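You operate a simulated robot arm through the tools that you are given. There is no shell and no other tool.

You run a simulated robot arm. Do the job below in one go: nothing can be reset, and whatever is moved stays where it is left.

JOB
Fill the blue dipper with grit to a little under or over its line.
Fine: scoop it from the grit tub with the garden scoop and put the scoop back; tubs and dipper stay where they stand; spill nothing.
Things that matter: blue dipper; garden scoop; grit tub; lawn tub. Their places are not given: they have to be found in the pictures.

Only the result counts: the job must be done as asked and must still hold three seconds after the hand-in. Knocking over, shifting, dropping, spilling or breaking anything else fails it.

ROBOT AND FRAMES
A 7-joint arm with a two-finger parallel gripper, fixed in place. Base frame: the origin is on the floor under the middle of its stand, x ahead of it, y to its left, z up; the work surface is at about z = 0.78. Lengths are in m, angles in degrees, forces in N, time in s.
With the tool pointing down near the work surface it reaches from about 0.34 to 0.78 m from the base axis. Its first joint turns from -166.0 to 166.0 degrees. Payload 3.91 kg.
The tool frame sits at the grasp point between the pads (the TCP): z along the fingers, y along the line on which they close. The tips reach 0.03 m beyond it. Largest opening 0.11 m; finger width 0.02, thickness 0.01; the body of the gripper, 0.048 by 0.112 m, starts 0.055 m behind the TCP.
Orientation is that of the tool frame in the base frame, as a unit quaternion [w, x, y, z]. With the fingers straight down and closing along the base's y, the tool's x points along the base's -x, its y along +y and its z along -z.

CONTROLS
- The arm moves only by the tool servo_tool. Its argument "rows" is a list of rows, each a list of 3 entries, a list of its own where there are three numbers: the shift along the tool's x, y, z in units of 40 mm (1.0 is 40 mm), then the turn, a rotation vector about the tool's x, y, z in units of 8 degrees (1.0 is 8 degrees), then the closure in counts, from 0 (fully open) to 255 (shut). In form: [[[dx, dy, dz], [rx, ry, rz], jaw], ...]. A call has 1 to 20 rows; each row shifts and turns the commanded pose from where the row before left it, along the tool's axes as they then stand. A call with a number of a shift or a turn outside -1 to 1 is refused whole. A row lasts 0.2 s, in which the tool goes at most 0.05 m and 8.6 degrees; a call with a longer step from one row to the next is refused whole, and so is a gripper value outside its range. A pose out of reach is approached as far as the arm can. The call stops where the force on the tool passes 40 N (or 10 N more than at its start, if that is more) or the arm is blocked; 0.2 s more then pass. Each finger travels about 0.153 m/s and halts on what it meets, pressing with about 34 N; the grip force reading is that of the motor and also rises with nothing between the fingers. The clock runs only during rows and for 0.2 s after the last one: add rows that do not move to give the fingers time. It gives the time, the measured TCP pose, the force on the tool (base axes), the opening and the grip force at its end, in the units of the frame above (readings bear some noise), with the torque about the TCP (base axes, N m) and any sound that the robot's microphone picked up.
- Cameras (640 x 400 px; columns grow to the right, rows downward): "scene" is fixed at [0.0537, 0.4964, 1.6419]; the picture's right is [-0.69, -0.73, 0.00], its down [-0.54, 0.51, -0.67] and it looks along [0.48, -0.46, -0.75] (base axes); focal length 316 px, centre (320, 200). "wrist" rides on the gripper at [0.077, 0.007, -0.114] in the tool frame; the picture's right is [-0.09, 1.00, 0.00], its down [-0.80, -0.07, -0.59] and it looks along [-0.59, -0.05, 0.80] (tool axes); focal length 270 px, centre (320, 200).
- capture(camera): a new picture of that camera. It takes no simulated time.
- lift_body(by): slides the trunk up (or, below 0, down) by that many m; the arm rides with it, the base frame stays. It gives what a move gives, with no picture.
- measure_at(camera, pixels): for up to 12 pixels [column, row] of the newest picture of that camera ("zoom" is the newest enlarged one), the place [x, y, z] in the base frame of the surface seen there, good to about 0.002 m, but the place of the scene camera against the robot may be out by one fixed shift of up to 0.018 m in any direction. It takes no simulated time.
- close_up(camera, box): a new picture of the part [left, top, right, bottom] of that camera's present view, enlarged. It takes no simulated time.
- job_done(): hands the job in; it is judged then, once.

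Leave the gripper open and the arm clear of the work at the hand-in unless told otherwise.

The tools are called after ">>>" by a JSON object that holds its "name" and its "arguments". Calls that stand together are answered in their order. servo_tool: Moves the arm, as the interface text tells. Its arguments: {"type":"object","properties":{"rows":{"type":"array","items":{"type":"array"}}},"required":["rows"]} The other tools are called the same way: lift_body (by) moves the trunk up or down; capture (camera) takes a picture; measure_at (camera, pixels) gives the place of the surface under pixels of a picture; close_up (camera, box) takes an enlarged picture of a part of a camera's view; job_done () hands the job in.

At the start:

```text
clock: 0.0
position: [0.4945, -0.0163, 1.2274]
tcp_rot: [0.0, 0.0, 1.0, 0.0]
force: [0.2, 0.3, 1.1]
ft_torque: [-0.03, -0.02, 0.01]
width: 0.1098
grasp_force: 0.0
trunk travel left (down, up): [-0.525, 0.085]
```

scene: 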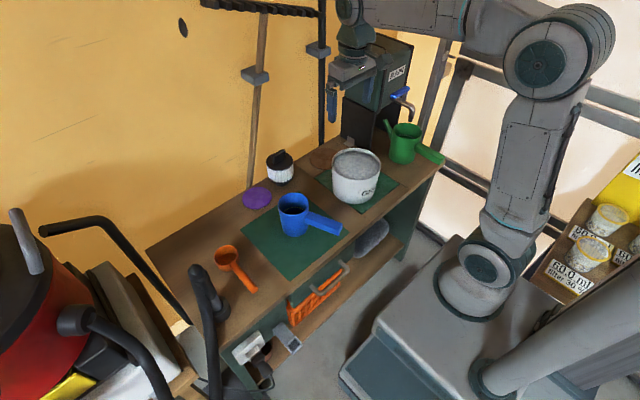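
wrist: 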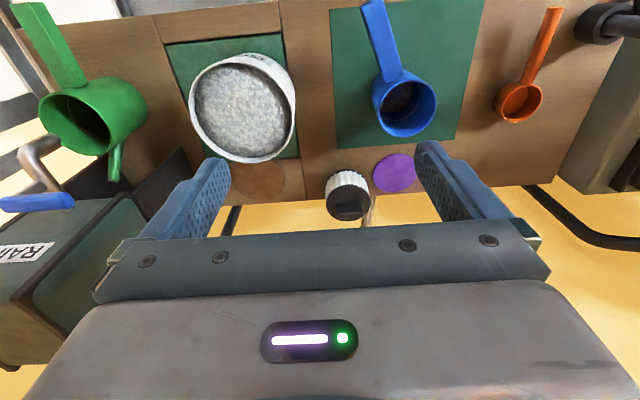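

I see a blue dipper (scene ~[293,212]), an orange scoop (~[230,262]), a white tub with grey grit (~[357,175]), and a green watering can. I'll take enlarged pictures to look at them carefully.

>>> {"name": "close_up", "arguments": {"camera": "scene", "box": [200, 120, 440, 270]}}

>>> {"name": "close_up", "arguments": {"camera": "wrist", "box": [330, 0, 570, 150]}}

>>> {"name": "close_up", "arguments": {"camera": "wrist", "box": [160, 30, 400, 180]}}

```text
2.67 times, centred on (320, 195) of scene
```

zoom: 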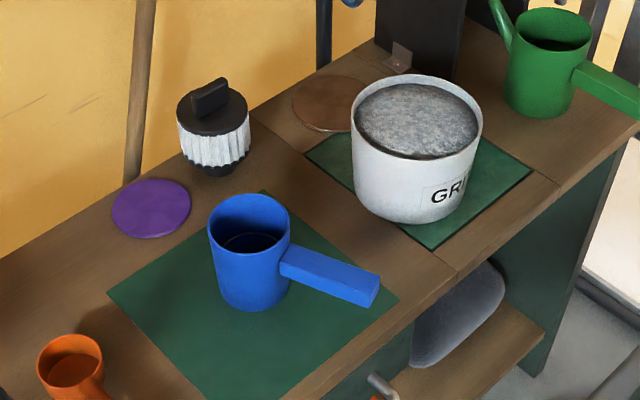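

```text
2.67 times, centred on (450, 75) of wrist
```

zoom: 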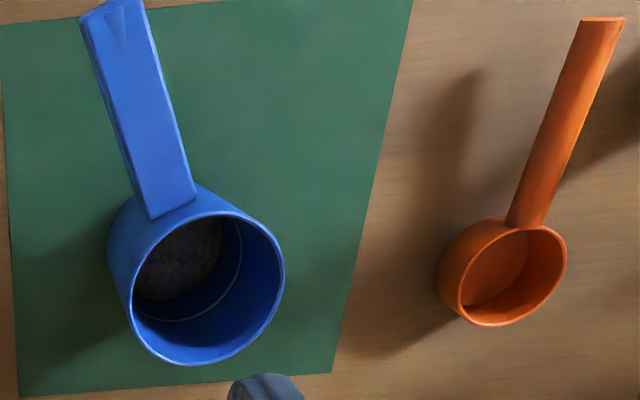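

```text
2.67 times, centred on (280, 105) of wrist
```

zoom: 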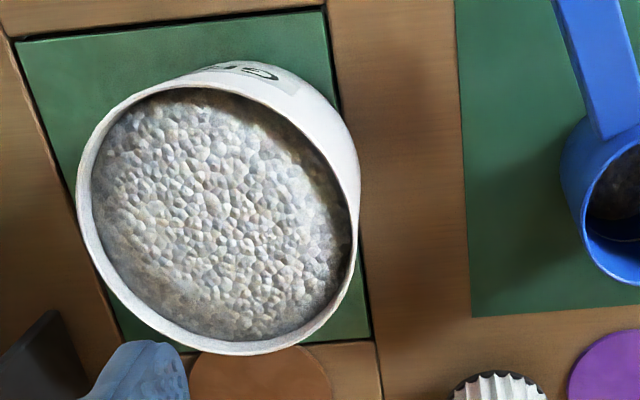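

The dipper has a ring line inside and something dark at its bottom. I'll look at the notices on the right and the other areas for the lawn tub and instructions.

>>> {"name": "close_up", "arguments": {"camera": "scene", "box": [520, 130, 640, 310]}}

>>> {"name": "close_up", "arguments": {"camera": "scene", "box": [320, 30, 460, 120]}}

>>> {"name": "close_up", "arguments": {"camera": "scene", "box": [180, 230, 380, 400]}}

>>> {"name": "close_up", "arguments": {"camera": "scene", "box": [0, 190, 240, 400]}}

>>> {"name": "close_up", "arguments": {"camera": "wrist", "box": [0, 0, 200, 280]}}

```text
2.22 times, centred on (580, 220) of scene
```

zoom: 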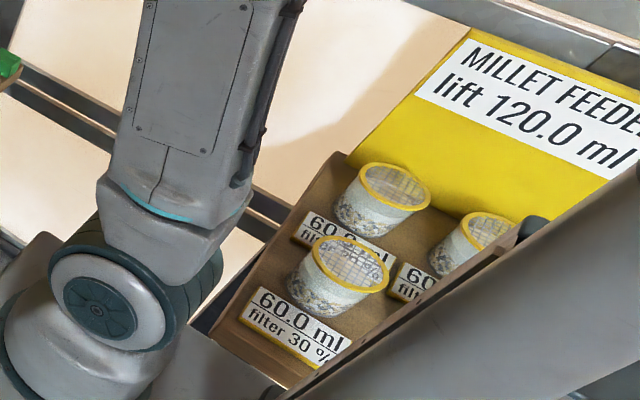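

```text
4.44 times, centred on (390, 75) of scene
```

zoom: 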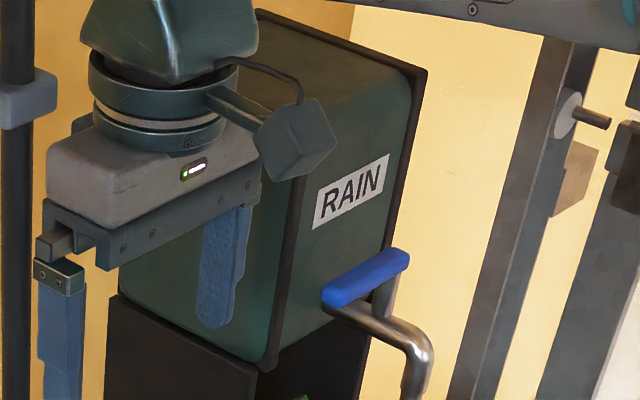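

```text
2.35 times, centred on (280, 315) of scene
```

zoom: 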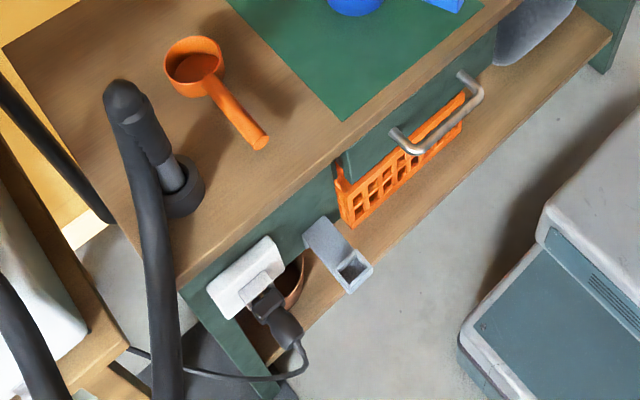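

```text
1.90 times, centred on (120, 295) of scene
```

zoom: 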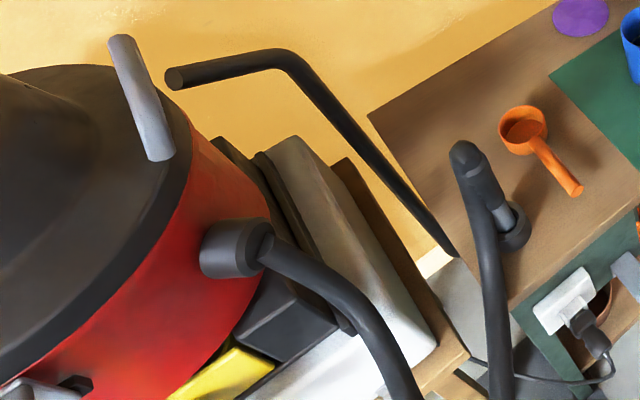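

```text
1.43 times, centred on (100, 140) of wrist
```

zoom: 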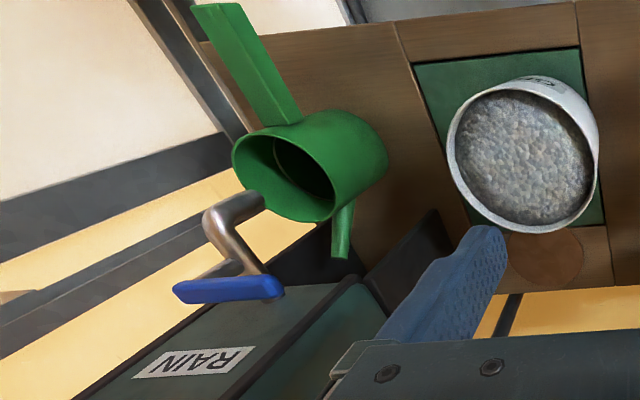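

I'll measure the key items through the wrist picture, which isn't subject to the scene-camera shift.

>>> {"name": "capture", "arguments": {"camera": "wrist"}}

>>> {"name": "measure_at", "arguments": {"camera": "wrist", "pixels": [[553, 10], [541, 50], [528, 78], [519, 122], [499, 100], [541, 95], [516, 100], [560, 60], [405, 136], [373, 105], [436, 108], [398, 98]]}}

>>> {"name": "measure_at", "arguments": {"camera": "wrist", "pixels": [[376, 10], [390, 65], [240, 110], [190, 100], [293, 120], [245, 162], [225, 60], [310, 100], [180, 60], [340, 200], [395, 170], [470, 60]]}}

```text
taken
```

wrist: 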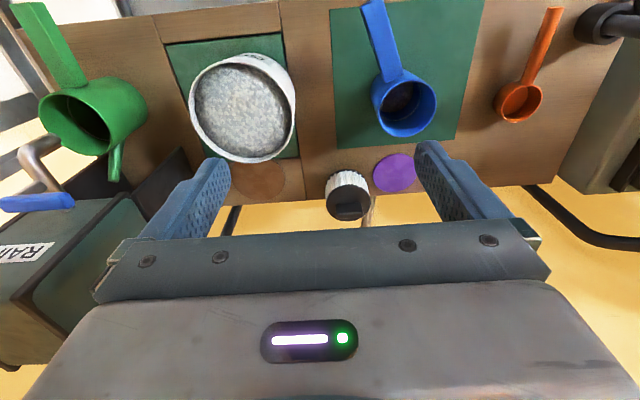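

```text
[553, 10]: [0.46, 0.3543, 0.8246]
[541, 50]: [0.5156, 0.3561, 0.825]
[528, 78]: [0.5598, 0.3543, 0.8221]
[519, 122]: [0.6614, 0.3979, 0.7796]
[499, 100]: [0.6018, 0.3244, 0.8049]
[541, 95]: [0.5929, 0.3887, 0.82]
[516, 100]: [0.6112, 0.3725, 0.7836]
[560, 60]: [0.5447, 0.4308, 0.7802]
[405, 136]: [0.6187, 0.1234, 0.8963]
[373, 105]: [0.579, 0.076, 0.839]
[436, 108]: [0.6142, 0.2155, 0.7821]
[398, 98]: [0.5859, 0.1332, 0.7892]
```

```text
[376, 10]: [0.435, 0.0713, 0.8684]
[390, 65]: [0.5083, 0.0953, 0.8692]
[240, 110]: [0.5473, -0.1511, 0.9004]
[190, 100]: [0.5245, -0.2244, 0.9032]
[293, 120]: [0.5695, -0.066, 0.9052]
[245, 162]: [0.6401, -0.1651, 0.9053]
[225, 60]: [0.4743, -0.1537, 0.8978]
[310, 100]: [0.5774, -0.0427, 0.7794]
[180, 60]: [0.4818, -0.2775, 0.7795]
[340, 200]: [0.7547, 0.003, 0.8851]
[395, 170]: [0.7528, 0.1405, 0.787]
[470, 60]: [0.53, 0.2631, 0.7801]
```

The measurements place the scoop cup around (0.60, 0.355), with its handle running to -x at z≈0.82. The dipper is around (0.59, 0.115) with its rim at z≈0.896, and the tub centre is about (0.555, -0.15) with its rim at z≈0.905. I'll bring the wrist camera lower and closer to the dipper to look inside and find its line.

>>> {"name": "servo_tool", "arguments": {"rows": [[[0.37, 0.63, 0.4], [0, 0, 0], 0], [[0.37, 0.63, 0.4], [0, 0, 0], 0], [[0.37, 0.63, 0.4], [0, 0, 0], 0], [[0.37, 0.63, 0.4], [0, 0, 0], 0], [[0.37, 0.63, 0.4], [0, 0, 0], 0], [[0, 0, 0], [0, 0.8, 0], 0], [[0, 0, 0], [0, 0.8, 0], 0], [[0, 0, 0], [0, 0.8, 0], 0]]}}

>>> {"name": "capture", "arguments": {"camera": "wrist"}}

```text
clock: 1.8
position: [0.4204, 0.1089, 1.1469]
tcp_rot: [-0.167, 0.0, 0.986, 0.0]
force: [0.2, 0.8, 0.4]
ft_torque: [0.0, 0.0, -0.05]
width: 0.1099
grasp_force: 0.1
trunk travel left (down, up): [-0.525, 0.085]
```

```text
taken
```

wrist: 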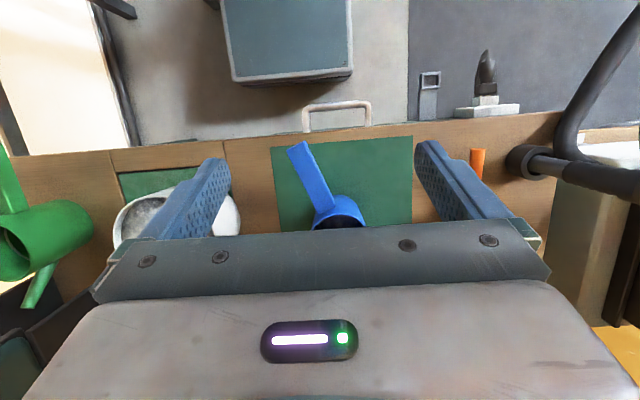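

The view tilted too far towards the robot, and the dipper is hidden by the palm. I'll move forward about 0.17 m in x so it comes into the upper part of the picture.

>>> {"name": "servo_tool", "arguments": {"rows": [[[-0.8, 0, -0.28], [0, 0, 0], 0], [[-0.8, 0, -0.28], [0, 0, 0], 0], [[-0.8, 0, -0.28], [0, 0, 0], 0], [[-0.8, 0, -0.28], [0, 0, 0], 0], [[-0.8, 0, -0.28], [0, 0, 0], 0]]}}

>>> {"name": "capture", "arguments": {"camera": "wrist"}}

>>> {"name": "close_up", "arguments": {"camera": "wrist", "box": [240, 20, 400, 120]}}

```text
clock: 3.0
position: [0.5895, 0.109, 1.1443]
tcp_rot: [-0.167, 0.0, 0.986, 0.0]
force: [-0.1, 0.0, -0.4]
ft_torque: [0.04, 0.01, -0.01]
width: 0.1101
grasp_force: 0.1
trunk travel left (down, up): [-0.525, 0.085]
```

```text
taken
```

wrist: 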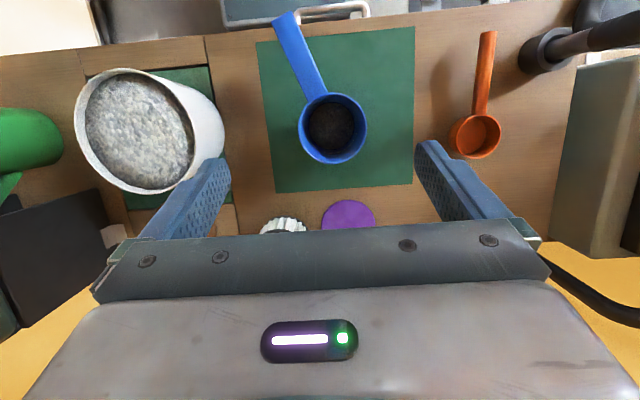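

```text
4.00 times, centred on (320, 70) of wrist
```

zoom: 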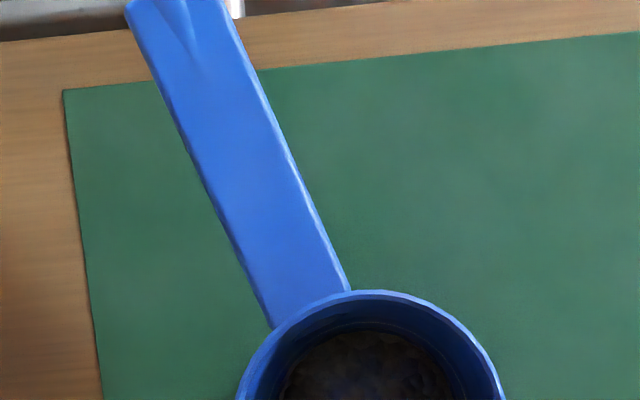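

Now I have a better view. I'll zoom in on the dipper interior at [332,128] and the scoop at [475,130], and measure both.

>>> {"name": "close_up", "arguments": {"camera": "wrist", "box": [284, 80, 380, 176]}}

>>> {"name": "measure_at", "arguments": {"camera": "wrist", "pixels": [[332, 128], [320, 120], [345, 140], [325, 140], [299, 128], [366, 128], [333, 95], [333, 162], [315, 105], [352, 150], [355, 110], [360, 128]]}}

>>> {"name": "measure_at", "arguments": {"camera": "wrist", "pixels": [[488, 35], [484, 75], [481, 110], [475, 135], [450, 138], [501, 135], [476, 158], [478, 116], [465, 135], [488, 135], [479, 95], [489, 95]]}}

>>> {"name": "close_up", "arguments": {"camera": "wrist", "box": [420, 20, 540, 180]}}

```text
4.17 times, centred on (332, 128) of wrist
```

zoom: 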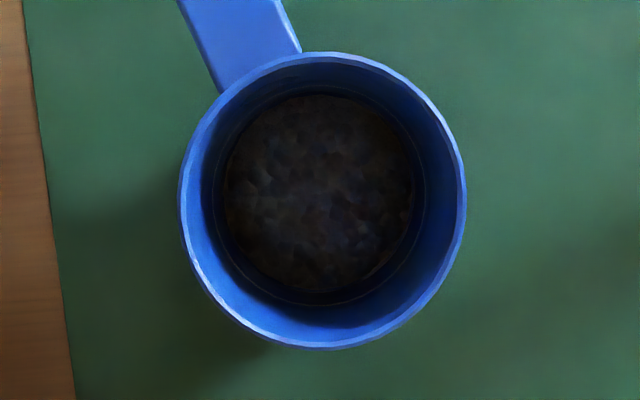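

```text
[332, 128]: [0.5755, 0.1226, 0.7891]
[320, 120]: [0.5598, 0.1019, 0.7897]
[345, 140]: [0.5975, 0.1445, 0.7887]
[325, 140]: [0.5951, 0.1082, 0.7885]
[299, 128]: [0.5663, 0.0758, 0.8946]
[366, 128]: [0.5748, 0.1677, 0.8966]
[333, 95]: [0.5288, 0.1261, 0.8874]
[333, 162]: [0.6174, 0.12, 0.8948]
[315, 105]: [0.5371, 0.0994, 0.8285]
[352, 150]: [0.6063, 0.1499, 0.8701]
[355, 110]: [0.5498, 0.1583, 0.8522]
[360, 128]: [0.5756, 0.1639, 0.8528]
```

```text
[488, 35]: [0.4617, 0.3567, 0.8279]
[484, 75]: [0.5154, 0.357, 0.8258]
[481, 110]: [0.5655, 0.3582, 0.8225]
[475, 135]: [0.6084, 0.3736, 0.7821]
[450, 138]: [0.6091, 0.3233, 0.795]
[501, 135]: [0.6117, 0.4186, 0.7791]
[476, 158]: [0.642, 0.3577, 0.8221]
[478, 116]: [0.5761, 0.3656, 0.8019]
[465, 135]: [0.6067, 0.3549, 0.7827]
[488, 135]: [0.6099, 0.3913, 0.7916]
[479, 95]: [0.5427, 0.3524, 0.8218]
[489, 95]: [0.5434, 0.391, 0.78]
```

```text
2.50 times, centred on (480, 100) of wrist
```

zoom: 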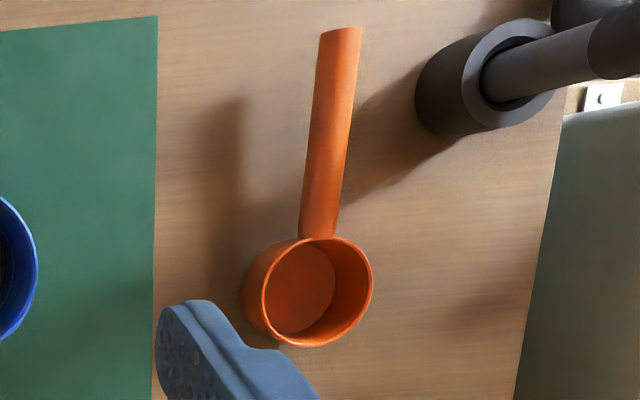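

I'll zoom further into the dipper interior to find the line's height.

>>> {"name": "close_up", "arguments": {"camera": "wrist", "box": [296, 92, 368, 164]}}

```text
5.56 times, centred on (332, 128) of wrist
```

zoom: 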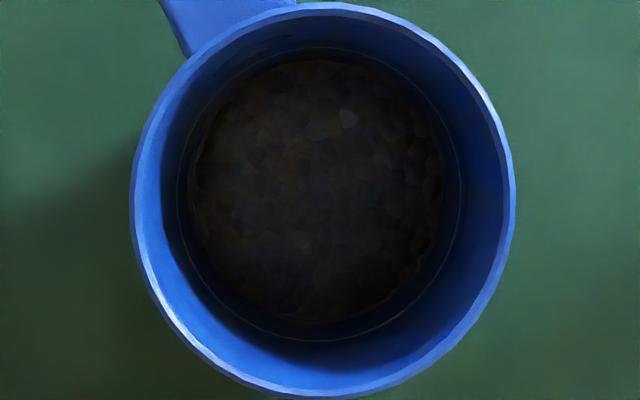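

A thin ring line is visible at zoom [460,185], [425,295], [315,342] and [178,190]. I'll measure those points and some near them.

>>> {"name": "measure_at", "arguments": {"camera": "zoom", "pixels": [[460, 185], [459, 215], [425, 292], [375, 330], [315, 341], [240, 318], [178, 190], [190, 255], [315, 318], [320, 200], [250, 250], [380, 150]]}}

>>> {"name": "capture", "arguments": {"camera": "scene"}}

>>> {"name": "close_up", "arguments": {"camera": "scene", "box": [265, 180, 345, 245]}}

```text
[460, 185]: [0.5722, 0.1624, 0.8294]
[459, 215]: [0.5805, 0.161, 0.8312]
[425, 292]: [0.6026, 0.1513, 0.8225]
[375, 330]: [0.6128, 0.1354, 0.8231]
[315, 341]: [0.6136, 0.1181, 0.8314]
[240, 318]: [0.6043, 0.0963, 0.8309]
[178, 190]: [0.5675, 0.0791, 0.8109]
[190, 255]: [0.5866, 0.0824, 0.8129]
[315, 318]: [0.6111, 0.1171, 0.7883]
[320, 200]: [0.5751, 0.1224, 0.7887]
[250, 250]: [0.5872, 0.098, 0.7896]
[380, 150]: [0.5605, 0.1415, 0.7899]
```

```text
taken
```

scene: 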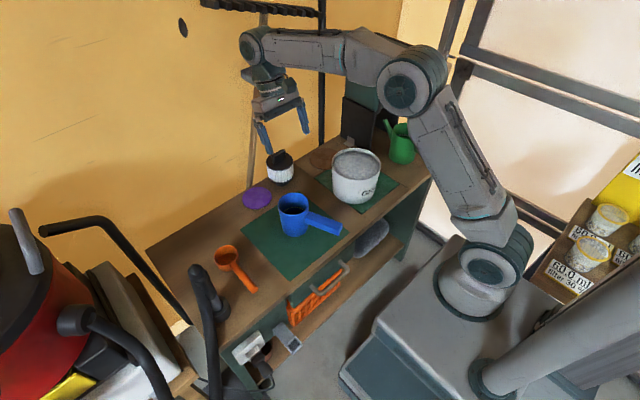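

```text
6.15 times, centred on (305, 212) of scene
```

zoom: 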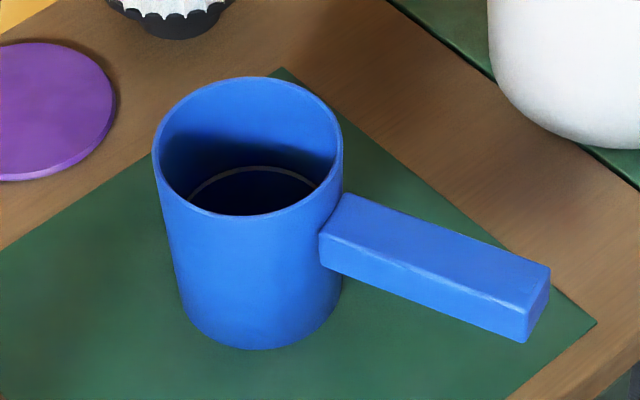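

The ring line is also visible in the scene zoom as an arc through [250,168]. I'll measure it against the rim there.

>>> {"name": "measure_at", "arguments": {"camera": "zoom", "pixels": [[215, 180], [235, 171], [255, 168], [275, 169], [295, 174], [310, 182], [248, 79], [248, 214], [255, 190], [157, 150], [340, 150], [235, 80]]}}

```text
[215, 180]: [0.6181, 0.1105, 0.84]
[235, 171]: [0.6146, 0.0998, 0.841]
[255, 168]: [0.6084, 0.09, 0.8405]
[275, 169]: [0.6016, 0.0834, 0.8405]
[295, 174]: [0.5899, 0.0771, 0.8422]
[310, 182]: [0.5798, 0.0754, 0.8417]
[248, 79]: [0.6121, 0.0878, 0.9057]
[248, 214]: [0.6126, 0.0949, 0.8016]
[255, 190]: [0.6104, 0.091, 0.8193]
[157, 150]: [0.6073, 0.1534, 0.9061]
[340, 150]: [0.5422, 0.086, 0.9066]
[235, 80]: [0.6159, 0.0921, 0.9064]
```

The scene camera's z reads about 0.010 high: it puts the rim at 0.906 where the wrist gives 0.8955. So the line is at z≈0.8305 and the floor at 0.789. I'll check the tub label and the shelf for a second tub before touching anything.

>>> {"name": "close_up", "arguments": {"camera": "scene", "box": [310, 100, 470, 220]}}

>>> {"name": "close_up", "arguments": {"camera": "scene", "box": [330, 200, 430, 290]}}

>>> {"name": "close_up", "arguments": {"camera": "wrist", "box": [0, 40, 240, 240]}}

>>> {"name": "close_up", "arguments": {"camera": "scene", "box": [230, 130, 330, 220]}}

```text
3.33 times, centred on (390, 160) of scene
```

zoom: 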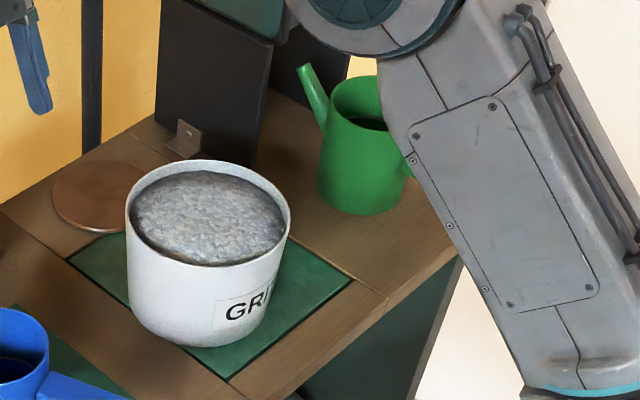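

```text
4.44 times, centred on (380, 245) of scene
```

zoom: 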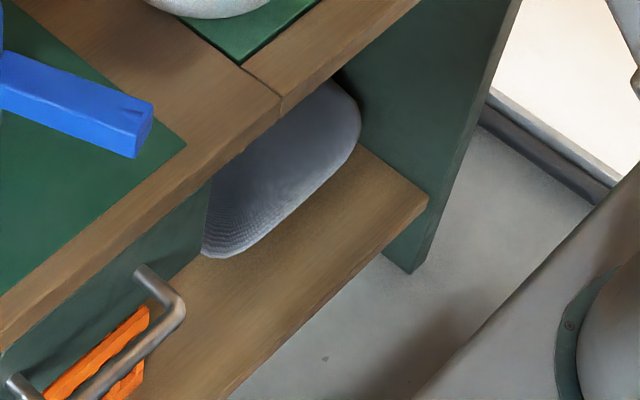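

```text
2.00 times, centred on (120, 140) of wrist
```

zoom: 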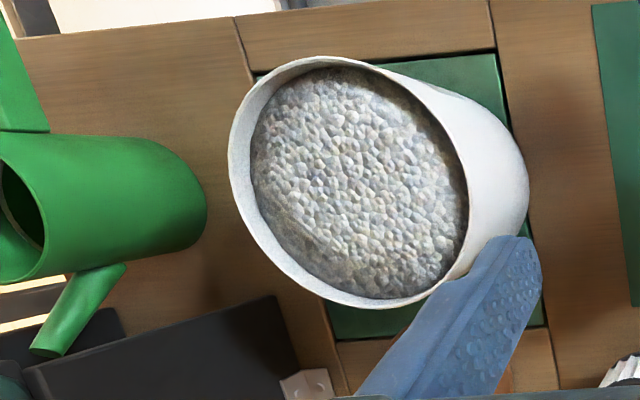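

```text
4.44 times, centred on (280, 175) of scene
```

zoom: 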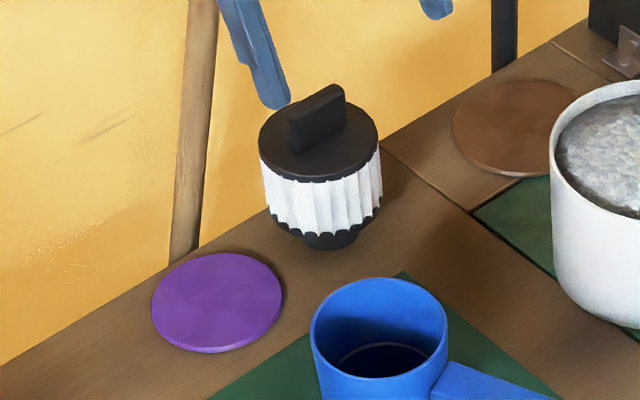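

The white tub's label reads "GRI…", so it is the grit tub. I'll measure its rim and the grit surface profile from the wrist picture.

>>> {"name": "measure_at", "arguments": {"camera": "wrist", "pixels": [[75, 120], [125, 70], [196, 140], [155, 191], [135, 135], [90, 115], [183, 140], [145, 182], [130, 80], [110, 130], [160, 135], [135, 160]]}}

```text
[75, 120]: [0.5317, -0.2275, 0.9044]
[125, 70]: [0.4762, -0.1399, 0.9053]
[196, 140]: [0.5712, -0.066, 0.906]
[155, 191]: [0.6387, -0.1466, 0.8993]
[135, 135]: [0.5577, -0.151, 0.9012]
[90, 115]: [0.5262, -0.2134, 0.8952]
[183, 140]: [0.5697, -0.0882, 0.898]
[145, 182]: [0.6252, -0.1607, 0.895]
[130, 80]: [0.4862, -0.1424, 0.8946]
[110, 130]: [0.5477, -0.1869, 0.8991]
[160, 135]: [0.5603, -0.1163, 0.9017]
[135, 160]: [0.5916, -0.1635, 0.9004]
```

The tub's outer radius is about 0.082 with its centre at (0.558, -0.148). The grit is 4–10 mm below the rim. Before grasping the scoop I'll measure the black hose holder near it, at wrist [545,55].

>>> {"name": "measure_at", "arguments": {"camera": "wrist", "pixels": [[525, 55], [545, 70], [550, 40], [570, 45], [600, 35], [630, 20], [630, 45], [560, 55], [475, 40], [497, 40], [474, 80], [491, 80]]}}

>>> {"name": "measure_at", "arguments": {"camera": "scene", "pixels": [[200, 272], [195, 290], [215, 300], [205, 310], [225, 310], [230, 262], [222, 250], [241, 270], [252, 288], [220, 255], [205, 275], [210, 340]]}}

```text
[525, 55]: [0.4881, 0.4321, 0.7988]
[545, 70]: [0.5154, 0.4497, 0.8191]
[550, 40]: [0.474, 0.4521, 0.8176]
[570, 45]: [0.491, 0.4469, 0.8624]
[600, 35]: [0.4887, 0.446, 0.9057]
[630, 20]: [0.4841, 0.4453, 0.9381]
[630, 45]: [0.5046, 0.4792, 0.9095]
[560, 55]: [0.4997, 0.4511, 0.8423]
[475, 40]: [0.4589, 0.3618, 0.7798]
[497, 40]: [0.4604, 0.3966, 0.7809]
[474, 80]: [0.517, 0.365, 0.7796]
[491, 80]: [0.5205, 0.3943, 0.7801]
```

```text
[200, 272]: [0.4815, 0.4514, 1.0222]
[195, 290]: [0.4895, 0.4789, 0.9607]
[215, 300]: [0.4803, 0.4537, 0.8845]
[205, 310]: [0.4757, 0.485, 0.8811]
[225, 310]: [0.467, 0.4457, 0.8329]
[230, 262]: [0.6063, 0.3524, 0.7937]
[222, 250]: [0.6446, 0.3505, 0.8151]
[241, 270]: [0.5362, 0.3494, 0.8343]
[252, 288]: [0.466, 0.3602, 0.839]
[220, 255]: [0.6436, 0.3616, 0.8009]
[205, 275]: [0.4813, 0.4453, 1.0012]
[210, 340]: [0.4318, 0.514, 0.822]
```

The hose nozzle stands at about (0.49, 0.45) up to z≈1.0, so I'll use a narrower opening near it. I'll straighten the tool, move above the handle at (0.52, 0.357), come down to z≈0.93 with the jaws half open, and look again.

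>>> {"name": "servo_tool", "arguments": {"rows": [[[0, 0, 0], [0, -0.8, 0], 116], [[0, 0, 0], [0, -0.8, 0], 116], [[0, 0, 0], [0, -0.8, 0], 116], [[0.249, 0.886, 0], [0, 0, 0], 116], [[0.249, 0.886, 0], [0, 0, 0], 116], [[0.249, 0.886, 0], [0, 0, 0], 116], [[0.249, 0.886, 0], [0, 0, 0], 116], [[0.249, 0.886, 0], [0, 0, 0], 116], [[0.249, 0.886, 0], [0, 0, 0], 116], [[0.249, 0.886, 0], [0, 0, 0], 116], [[0, 0, 0.9], [0, 0, 0], 116], [[0, 0, 0.9], [0, 0, 0], 116], [[0, 0, 0.9], [0, 0, 0], 116], [[0, 0, 0.9], [0, 0, 0], 116], [[0, 0, 0.9], [0, 0, 0], 116], [[0, 0, 0.9], [0, 0, 0], 116]]}}

>>> {"name": "capture", "arguments": {"camera": "wrist"}}

>>> {"name": "capture", "arguments": {"camera": "scene"}}

```text
clock: 6.4
position: [0.52, 0.3577, 0.9294]
tcp_rot: [0.0, 0.0, 1.0, -0.001]
force: [-0.6, 0.3, -0.9]
ft_torque: [-0.01, -0.02, 0.0]
width: 0.06
grasp_force: 0.0
trunk travel left (down, up): [-0.525, 0.085]
```

```text
taken
```

wrist: 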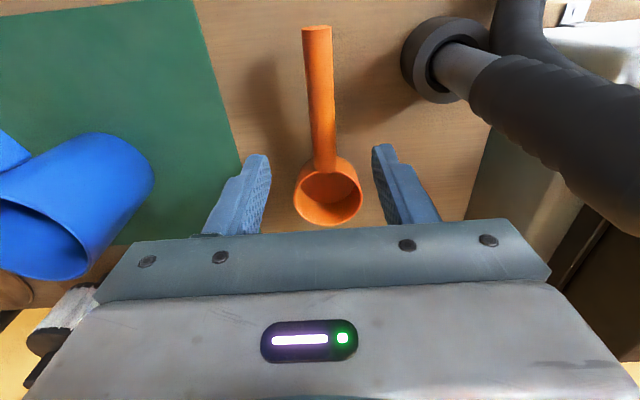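

```text
taken
```

scene: 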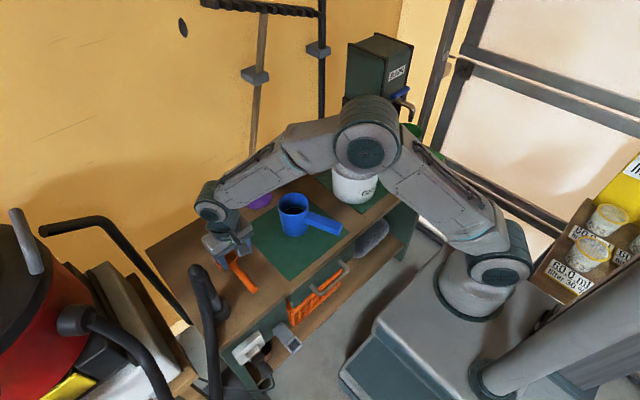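

The scoop handle sits between the fingers. From this closer view I'll measure its handle, edges and cup.

>>> {"name": "measure_at", "arguments": {"camera": "wrist", "pixels": [[317, 30], [319, 60], [321, 100], [323, 140], [325, 162], [310, 100], [333, 100], [307, 60], [331, 60], [296, 195], [361, 195], [328, 226]]}}

>>> {"name": "close_up", "arguments": {"camera": "wrist", "box": [240, 20, 420, 240]}}

```text
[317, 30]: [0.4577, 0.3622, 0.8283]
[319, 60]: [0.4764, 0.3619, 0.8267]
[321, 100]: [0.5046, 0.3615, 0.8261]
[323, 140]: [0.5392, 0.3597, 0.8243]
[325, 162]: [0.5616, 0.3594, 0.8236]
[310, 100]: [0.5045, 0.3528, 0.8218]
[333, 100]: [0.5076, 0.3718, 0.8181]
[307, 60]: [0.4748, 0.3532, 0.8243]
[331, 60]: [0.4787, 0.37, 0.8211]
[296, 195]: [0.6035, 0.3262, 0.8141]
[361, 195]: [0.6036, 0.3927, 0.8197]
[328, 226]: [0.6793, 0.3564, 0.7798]
```

```text
1.82 times, centred on (330, 130) of wrist
```

zoom: 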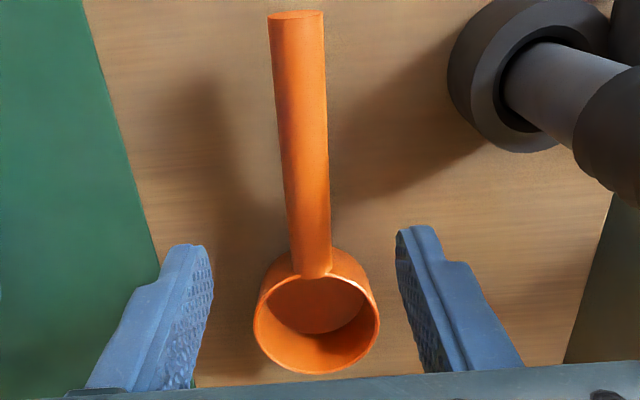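

The handle is about 20 mm thick with its axis at z≈0.816. It runs 1.5° off x, with centre y≈0.361 at x=0.52. I'll align to it, descend to z≈0.821 and close.

>>> {"name": "servo_tool", "arguments": {"rows": [[[0, 0.075, 0], [0, 0, 0.19], 116], [[0, 0, 0.9], [0, 0, 0], 116], [[0, 0, 0.9], [0, 0, 0], 116], [[0, 0, 0.9], [0, 0, 0], 116], [[0, 0, 0], [0, 0, 0], 116]]}}

>>> {"name": "capture", "arguments": {"camera": "wrist"}}

```text
clock: 7.6
position: [0.5183, 0.3607, 0.8231]
tcp_rot: [-0.001, 0.013, 1.0, 0.0]
force: [0.4, 0.1, -0.4]
ft_torque: [0.0, -0.04, -0.02]
width: 0.06
grasp_force: 0.1
trunk travel left (down, up): [-0.525, 0.085]
```

```text
taken
```

wrist: 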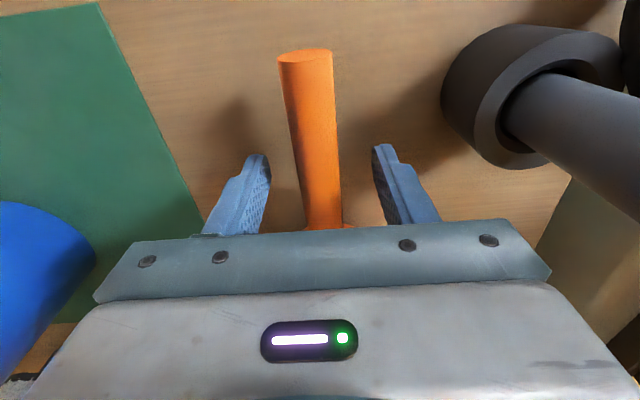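

The handle is centred between the pads. I'll close the gripper now.

>>> {"name": "servo_tool", "arguments": {"rows": [[[0, 0, 0], [0, 0, 0], 180], [[0, 0, 0], [0, 0, 0], 220], [[0, 0, 0], [0, 0, 0], 255], [[0, 0, 0], [0, 0, 0], 255], [[0, 0, 0], [0, 0, 0], 255]]}}

```text
clock: 8.8
position: [0.5167, 0.36, 0.8229]
tcp_rot: [0.0, 0.013, 1.0, 0.0]
force: [-0.3, -0.9, -0.4]
ft_torque: [0.01, 0.05, 0.03]
width: 0.0209
grasp_force: 34.0
trunk travel left (down, up): [-0.525, 0.085]
```

I have it gripped at a width of 0.0209. I'll lift it straight up a little and check the hold.

>>> {"name": "servo_tool", "arguments": {"rows": [[[0, 0, -0.5], [0, 0, 0], 255], [[0, 0, -0.9], [0, 0, 0], 255], [[0, 0, -0.9], [0, 0, 0], 255], [[0, 0, -0.9], [0, 0, 0], 255], [[0, 0, 0], [0, 0, 0], 255], [[0, 0, 0], [0, 0, 0], 255]]}}

>>> {"name": "capture", "arguments": {"camera": "scene"}}

>>> {"name": "capture", "arguments": {"camera": "wrist"}}

```text
clock: 10.2
position: [0.5186, 0.3606, 0.9522]
tcp_rot: [0.0, 0.014, 1.0, 0.0]
force: [0.0, 0.2, 0.4]
ft_torque: [0.02, 0.0, 0.04]
width: 0.0001
grasp_force: 34.0
trunk travel left (down, up): [-0.525, 0.085]
```

```text
taken
```

scene: 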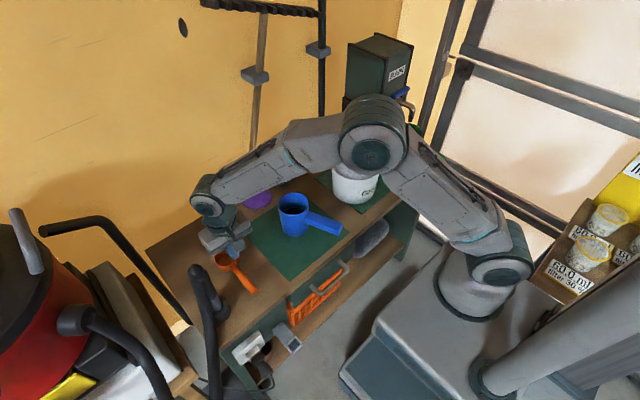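

```text
taken
```

wrist: 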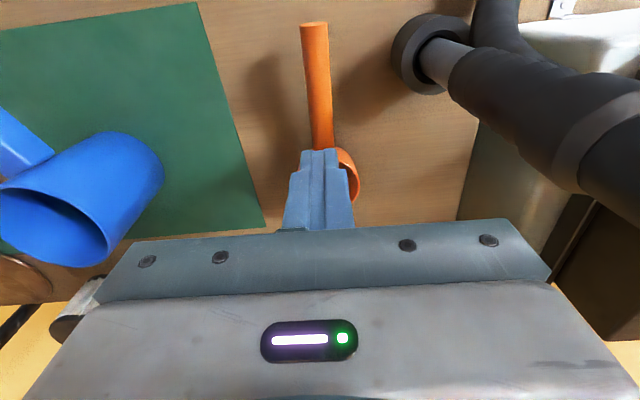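

The gripper closed to zero, so the handle slipped out and the scoop stayed on the table. I'll open, look at where the scoop is now, and then re-grip with the handle exactly at the TCP.

>>> {"name": "servo_tool", "arguments": {"rows": [[[0, 0, 0], [0, 0, 0], 200], [[0, 0, 0], [0, 0, 0], 160], [[0, 0, 0], [0, 0, 0], 116], [[0, 0, 0], [0, 0, 0], 116]]}}

>>> {"name": "capture", "arguments": {"camera": "wrist"}}

>>> {"name": "measure_at", "arguments": {"camera": "wrist", "pixels": [[313, 30], [315, 60], [317, 100], [320, 140], [306, 100], [328, 100], [304, 60], [326, 60], [310, 75], [320, 75]]}}

>>> {"name": "close_up", "arguments": {"camera": "wrist", "box": [240, 10, 420, 230]}}

>>> {"name": "close_up", "arguments": {"camera": "scene", "box": [190, 220, 290, 310]}}

```text
clock: 11.2
position: [0.518, 0.3618, 0.9503]
tcp_rot: [0.0, 0.013, 1.0, -0.001]
force: [-0.8, 0.2, -1.2]
ft_torque: [-0.03, 0.03, 0.0]
width: 0.0599
grasp_force: 0.1
trunk travel left (down, up): [-0.525, 0.085]
```

```text
taken
```

wrist: 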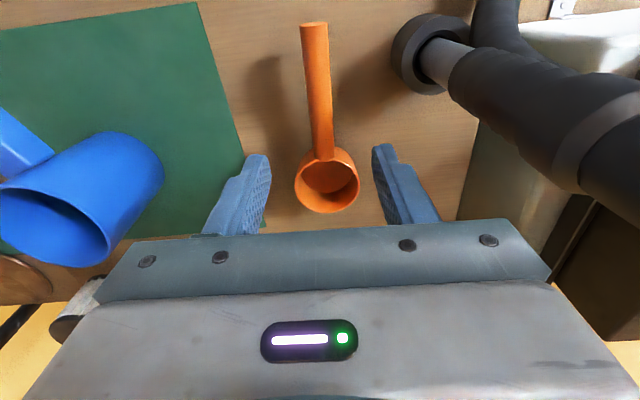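

```text
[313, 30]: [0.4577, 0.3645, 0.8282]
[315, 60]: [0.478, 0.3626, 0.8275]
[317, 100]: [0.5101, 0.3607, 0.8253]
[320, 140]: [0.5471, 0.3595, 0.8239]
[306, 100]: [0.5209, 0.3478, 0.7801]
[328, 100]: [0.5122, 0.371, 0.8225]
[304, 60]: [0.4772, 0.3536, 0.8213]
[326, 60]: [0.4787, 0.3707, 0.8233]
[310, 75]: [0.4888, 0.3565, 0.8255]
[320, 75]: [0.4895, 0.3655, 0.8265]
```

```text
1.82 times, centred on (330, 120) of wrist
```

zoom: 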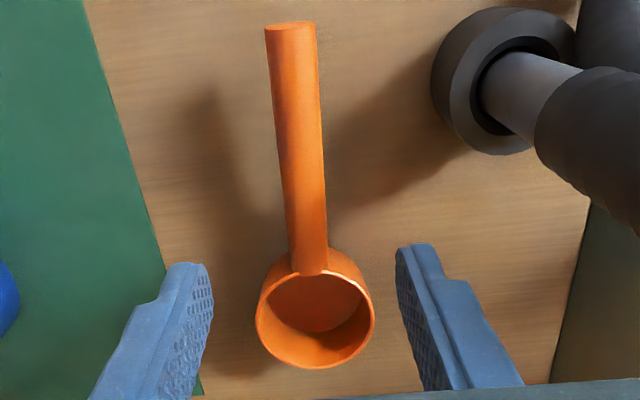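

```text
4.44 times, centred on (240, 265) of scene
```

zoom: 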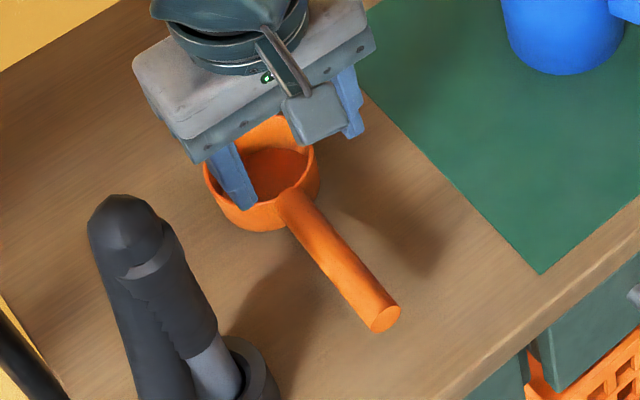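

The scoop still stands where it was, within about 1–2 mm. I'll descend so the TCP is level with the handle axis (z≈0.815, tips 5 mm above the table), close, and wait for the grip to settle.

>>> {"name": "servo_tool", "arguments": {"rows": [[[0, 0.03, 0.85], [0, 0, 0], 116], [[0, 0, 0.85], [0, 0, 0], 116], [[0, 0, 0.85], [0, 0, 0], 116], [[0, 0, 0.85], [0, 0, 0], 116], [[0, 0, 0], [0, 0, 0], 116], [[0, 0, 0], [0, 0, 0], 150], [[0, 0, 0], [0, 0, 0], 190], [[0, 0, 0], [0, 0, 0], 230], [[0, 0, 0], [0, 0, 0], 255], [[0, 0, 0], [0, 0, 0], 255], [[0, 0, 0], [0, 0, 0], 255], [[0, 0, 0], [0, 0, 0], 255]]}}

>>> {"name": "capture", "arguments": {"camera": "wrist"}}

>>> {"name": "close_up", "arguments": {"camera": "scene", "box": [190, 220, 290, 310]}}

```text
clock: 13.8
position: [0.518, 0.3629, 0.8154]
tcp_rot: [-0.001, 0.013, 1.0, 0.0]
force: [0.3, 0.0, -0.4]
ft_torque: [-0.02, 0.0, -0.03]
width: 0.0212
grasp_force: 34.4
trunk travel left (down, up): [-0.525, 0.085]
```

```text
taken
```

wrist: 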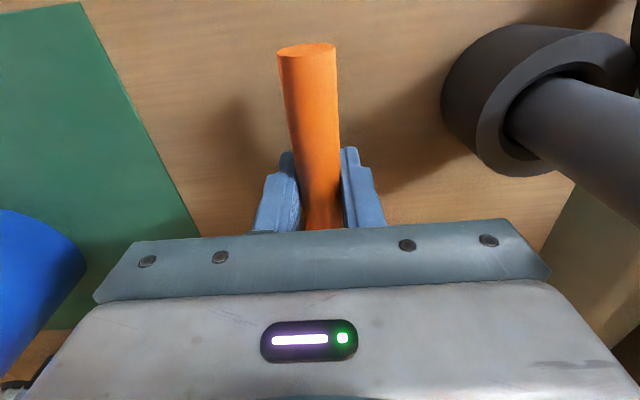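

```text
4.44 times, centred on (240, 265) of scene
```

zoom: 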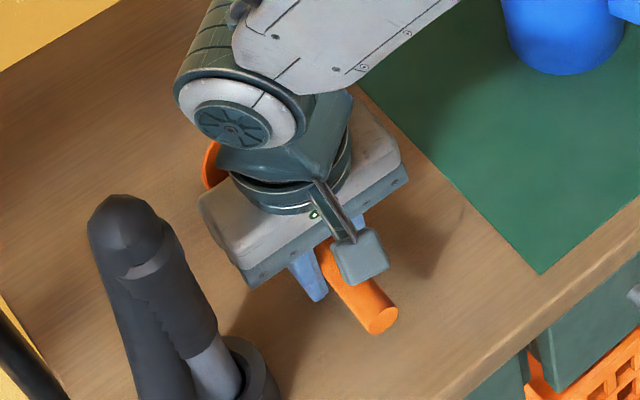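

The handle is now held level with the TCP at a width of 0.0212. I'll lift very gently, a few millimetres, and watch the force and width.

>>> {"name": "servo_tool", "arguments": {"rows": [[[0, 0, -0.05], [0, 0, 0], 255], [[0, 0, -0.1], [0, 0, 0], 255], [[0, 0, -0.1], [0, 0, 0], 255], [[0, 0, 0], [0, 0, 0], 255]]}}

>>> {"name": "capture", "arguments": {"camera": "wrist"}}

```text
clock: 14.8
position: [0.5192, 0.3619, 0.8238]
tcp_rot: [0.0, 0.014, 1.0, -0.001]
force: [0.9, 0.4, -0.8]
ft_torque: [-0.01, 0.06, -0.02]
width: 0.0207
grasp_force: 34.2
trunk travel left (down, up): [-0.525, 0.085]
```

```text
taken
```

wrist: 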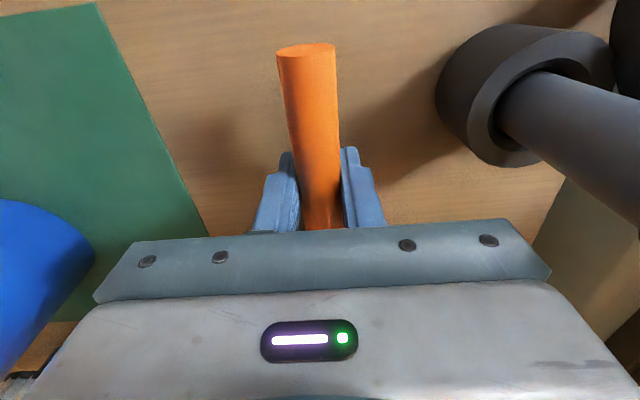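

The handle stays fixed in the wrist view while the table moves, so the scoop is rising this time. I'll keep lifting gently with ramped steps.

>>> {"name": "servo_tool", "arguments": {"rows": [[[0, 0, -0.15], [0, 0, 0], 255], [[0, 0, -0.2], [0, 0, 0], 255], [[0, 0, -0.25], [0, 0, 0], 255], [[0, 0, -0.25], [0, 0, 0], 255], [[0, 0, -0.15], [0, 0, 0], 255], [[0, 0, 0], [0, 0, 0], 255], [[0, 0, 0], [0, 0, 0], 255]]}}

>>> {"name": "capture", "arguments": {"camera": "wrist"}}

>>> {"name": "close_up", "arguments": {"camera": "scene", "box": [190, 200, 310, 310]}}

```text
clock: 16.4
position: [0.5192, 0.3605, 0.8648]
tcp_rot: [0.0, 0.013, 1.0, 0.0]
force: [-0.7, 0.1, -1.1]
ft_torque: [0.01, 0.08, -0.01]
width: 0.021
grasp_force: 34.3
trunk travel left (down, up): [-0.525, 0.085]
```

```text
taken
```

wrist: 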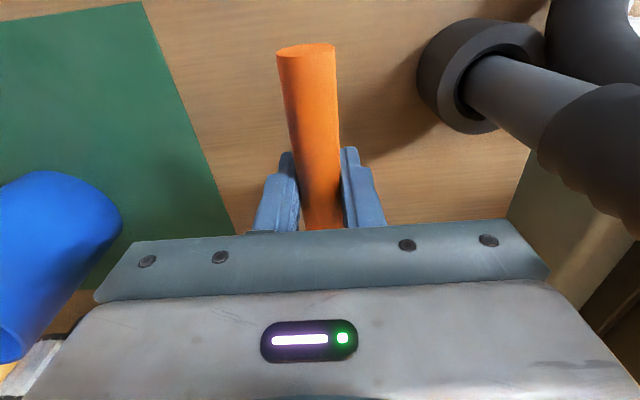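

```text
3.64 times, centred on (250, 255) of scene
```

zoom: 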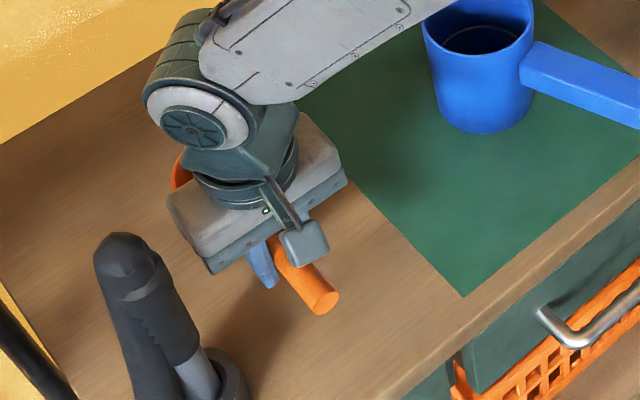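

The hold is steady: the weight is about 1 N and the scoop's torque is 0.08 N·m. I'll raise it gently to z≈1.02 and remove the 1.5° yaw.

>>> {"name": "servo_tool", "arguments": {"rows": [[[0, 0, -0.2], [0, 0, 0], 255], [[0, 0, -0.4], [0, 0, 0], 255], [[0, 0, -0.6], [0, 0, 0], 255], [[0, 0, -0.6], [0, 0, -0.05], 255], [[0, 0, -0.6], [0, 0, -0.09], 255], [[0, 0, -0.6], [0, 0, -0.05], 255], [[0, 0, -0.5], [0, 0, 0], 255], [[0, 0, -0.3], [0, 0, 0], 255], [[0, 0, -0.1], [0, 0, 0], 255], [[0, 0, 0], [0, 0, 0], 255]]}}

>>> {"name": "capture", "arguments": {"camera": "wrist"}}

```text
clock: 18.6
position: [0.5199, 0.3625, 1.0211]
tcp_rot: [0.0, 0.0, 1.0, 0.0]
force: [-0.2, 0.8, -1.0]
ft_torque: [-0.01, 0.1, 0.01]
width: 0.0208
grasp_force: 34.1
trunk travel left (down, up): [-0.525, 0.085]
```

```text
taken
```

wrist: 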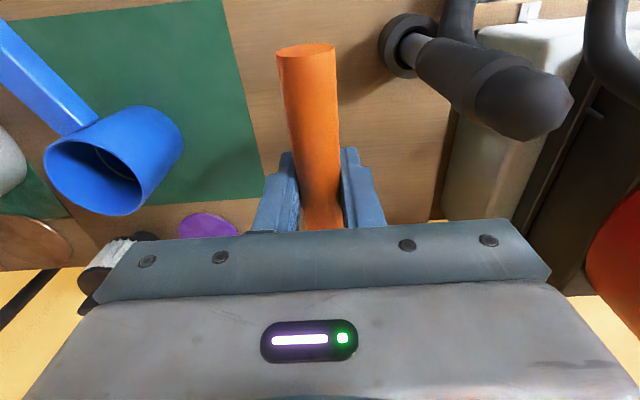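

It's firmly held at z≈1.02. I'll carry the empty scoop sideways at this height to above the grit tub.

>>> {"name": "servo_tool", "arguments": {"rows": [[[0, -0.2, 0], [0, 0, 0], 255], [[0, -0.5, 0], [0, 0, 0], 255], [[0, -0.7, 0], [0, 0, 0], 255], [[0.11, -0.8, 0], [0, 0, 0], 255], [[0.11, -0.8, 0], [0, 0, 0], 255], [[0.11, -0.8, 0], [0, 0, 0], 255], [[0.11, -0.8, 0], [0, 0, 0], 255], [[0.11, -0.8, 0], [0, 0, 0], 255], [[0.11, -0.8, 0], [0, 0, 0], 255], [[0.11, -0.8, 0], [0, 0, 0], 255], [[0.11, -0.8, 0], [0, 0, 0], 255], [[0.11, -0.8, 0], [0, 0, 0], 255], [[0.11, -0.8, 0], [0, 0, 0], 255], [[0.11, -0.8, 0], [0, 0, 0], 255], [[0.11, -0.8, 0], [0, 0, 0], 255], [[0.11, -0.8, 0], [0, 0, 0], 255], [[0, -0.5, 0], [0, 0, 0], 255], [[0, -0.3, 0], [0, 0, 0], 255], [[0, -0.15, 0], [0, 0, 0], 255], [[0, 0, 0], [0, 0, 0], 255]]}}

>>> {"name": "capture", "arguments": {"camera": "scene"}}

>>> {"name": "capture", "arguments": {"camera": "wrist"}}

>>> {"name": "close_up", "arguments": {"camera": "scene", "box": [280, 80, 440, 220]}}

```text
clock: 22.8
position: [0.4604, -0.148, 1.0191]
tcp_rot: [0.0, 0.0, 1.0, 0.001]
force: [-0.6, 0.3, -2.1]
ft_torque: [0.03, 0.08, -0.02]
width: 0.0211
grasp_force: 34.1
trunk travel left (down, up): [-0.525, 0.085]
```

```text
taken
```

scene: 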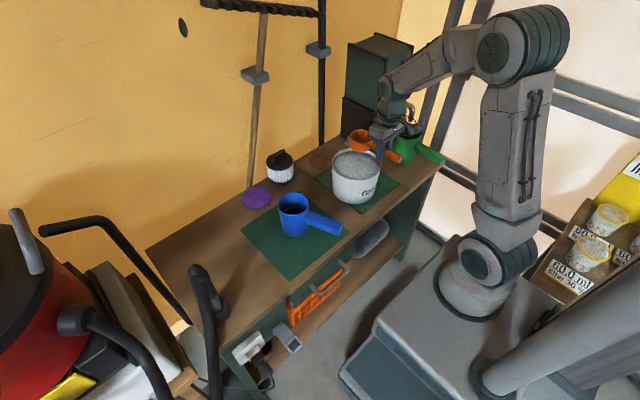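

```text
taken
```

wrist: 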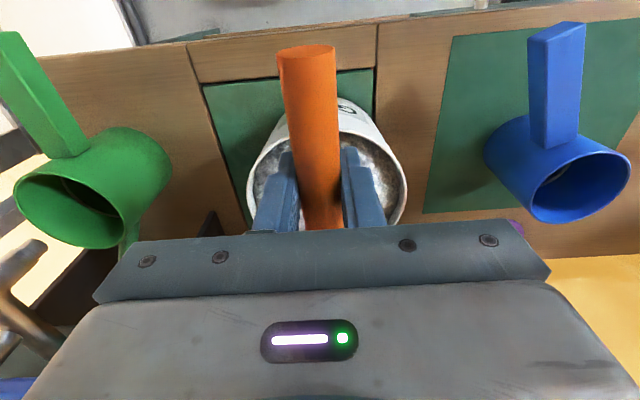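

```text
2.86 times, centred on (360, 150) of scene
```

zoom: 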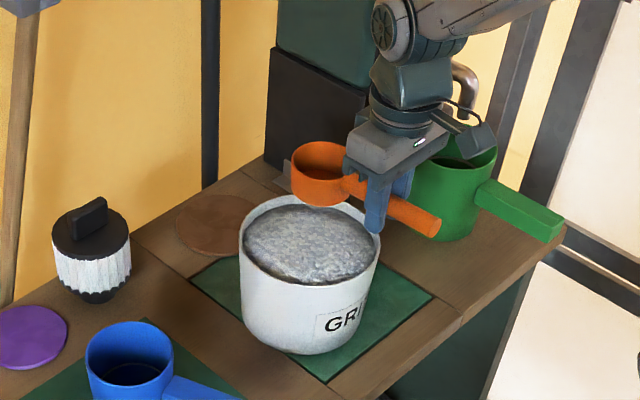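

The scoop is above the tub. Before pitching the hand forward I need to know where the RAIN tank and its stand are, so I'll measure points in this zoom.

>>> {"name": "measure_at", "arguments": {"camera": "zoom", "pixels": [[270, 60], [270, 150], [300, 120], [340, 100], [360, 130], [280, 30], [350, 50], [285, 165], [320, 160], [320, 148], [320, 200], [430, 220]]}}

>>> {"name": "measure_at", "arguments": {"camera": "scene", "pixels": [[350, 55], [350, 80], [375, 85], [390, 50], [345, 110], [410, 45], [320, 60], [321, 140], [400, 140], [415, 130], [388, 122], [265, 25]]}}

```text
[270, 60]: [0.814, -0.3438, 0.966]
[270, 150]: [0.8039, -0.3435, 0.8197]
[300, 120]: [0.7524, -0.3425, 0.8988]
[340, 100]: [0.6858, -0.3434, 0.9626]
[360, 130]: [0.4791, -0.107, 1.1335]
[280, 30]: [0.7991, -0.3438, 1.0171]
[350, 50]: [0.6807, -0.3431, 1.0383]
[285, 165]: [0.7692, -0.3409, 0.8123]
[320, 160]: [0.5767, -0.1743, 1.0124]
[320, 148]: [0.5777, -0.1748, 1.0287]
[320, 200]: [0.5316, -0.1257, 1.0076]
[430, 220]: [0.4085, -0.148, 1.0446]
```

```text
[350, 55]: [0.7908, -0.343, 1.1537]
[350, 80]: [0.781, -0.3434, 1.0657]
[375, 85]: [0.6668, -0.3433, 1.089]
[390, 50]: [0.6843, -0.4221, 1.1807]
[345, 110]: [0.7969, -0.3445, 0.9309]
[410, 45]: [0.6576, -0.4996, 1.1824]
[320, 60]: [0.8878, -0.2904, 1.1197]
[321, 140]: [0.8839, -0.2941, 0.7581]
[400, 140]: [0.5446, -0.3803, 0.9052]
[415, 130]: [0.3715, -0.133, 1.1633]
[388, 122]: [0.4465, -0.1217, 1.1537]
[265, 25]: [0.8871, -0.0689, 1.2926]
```

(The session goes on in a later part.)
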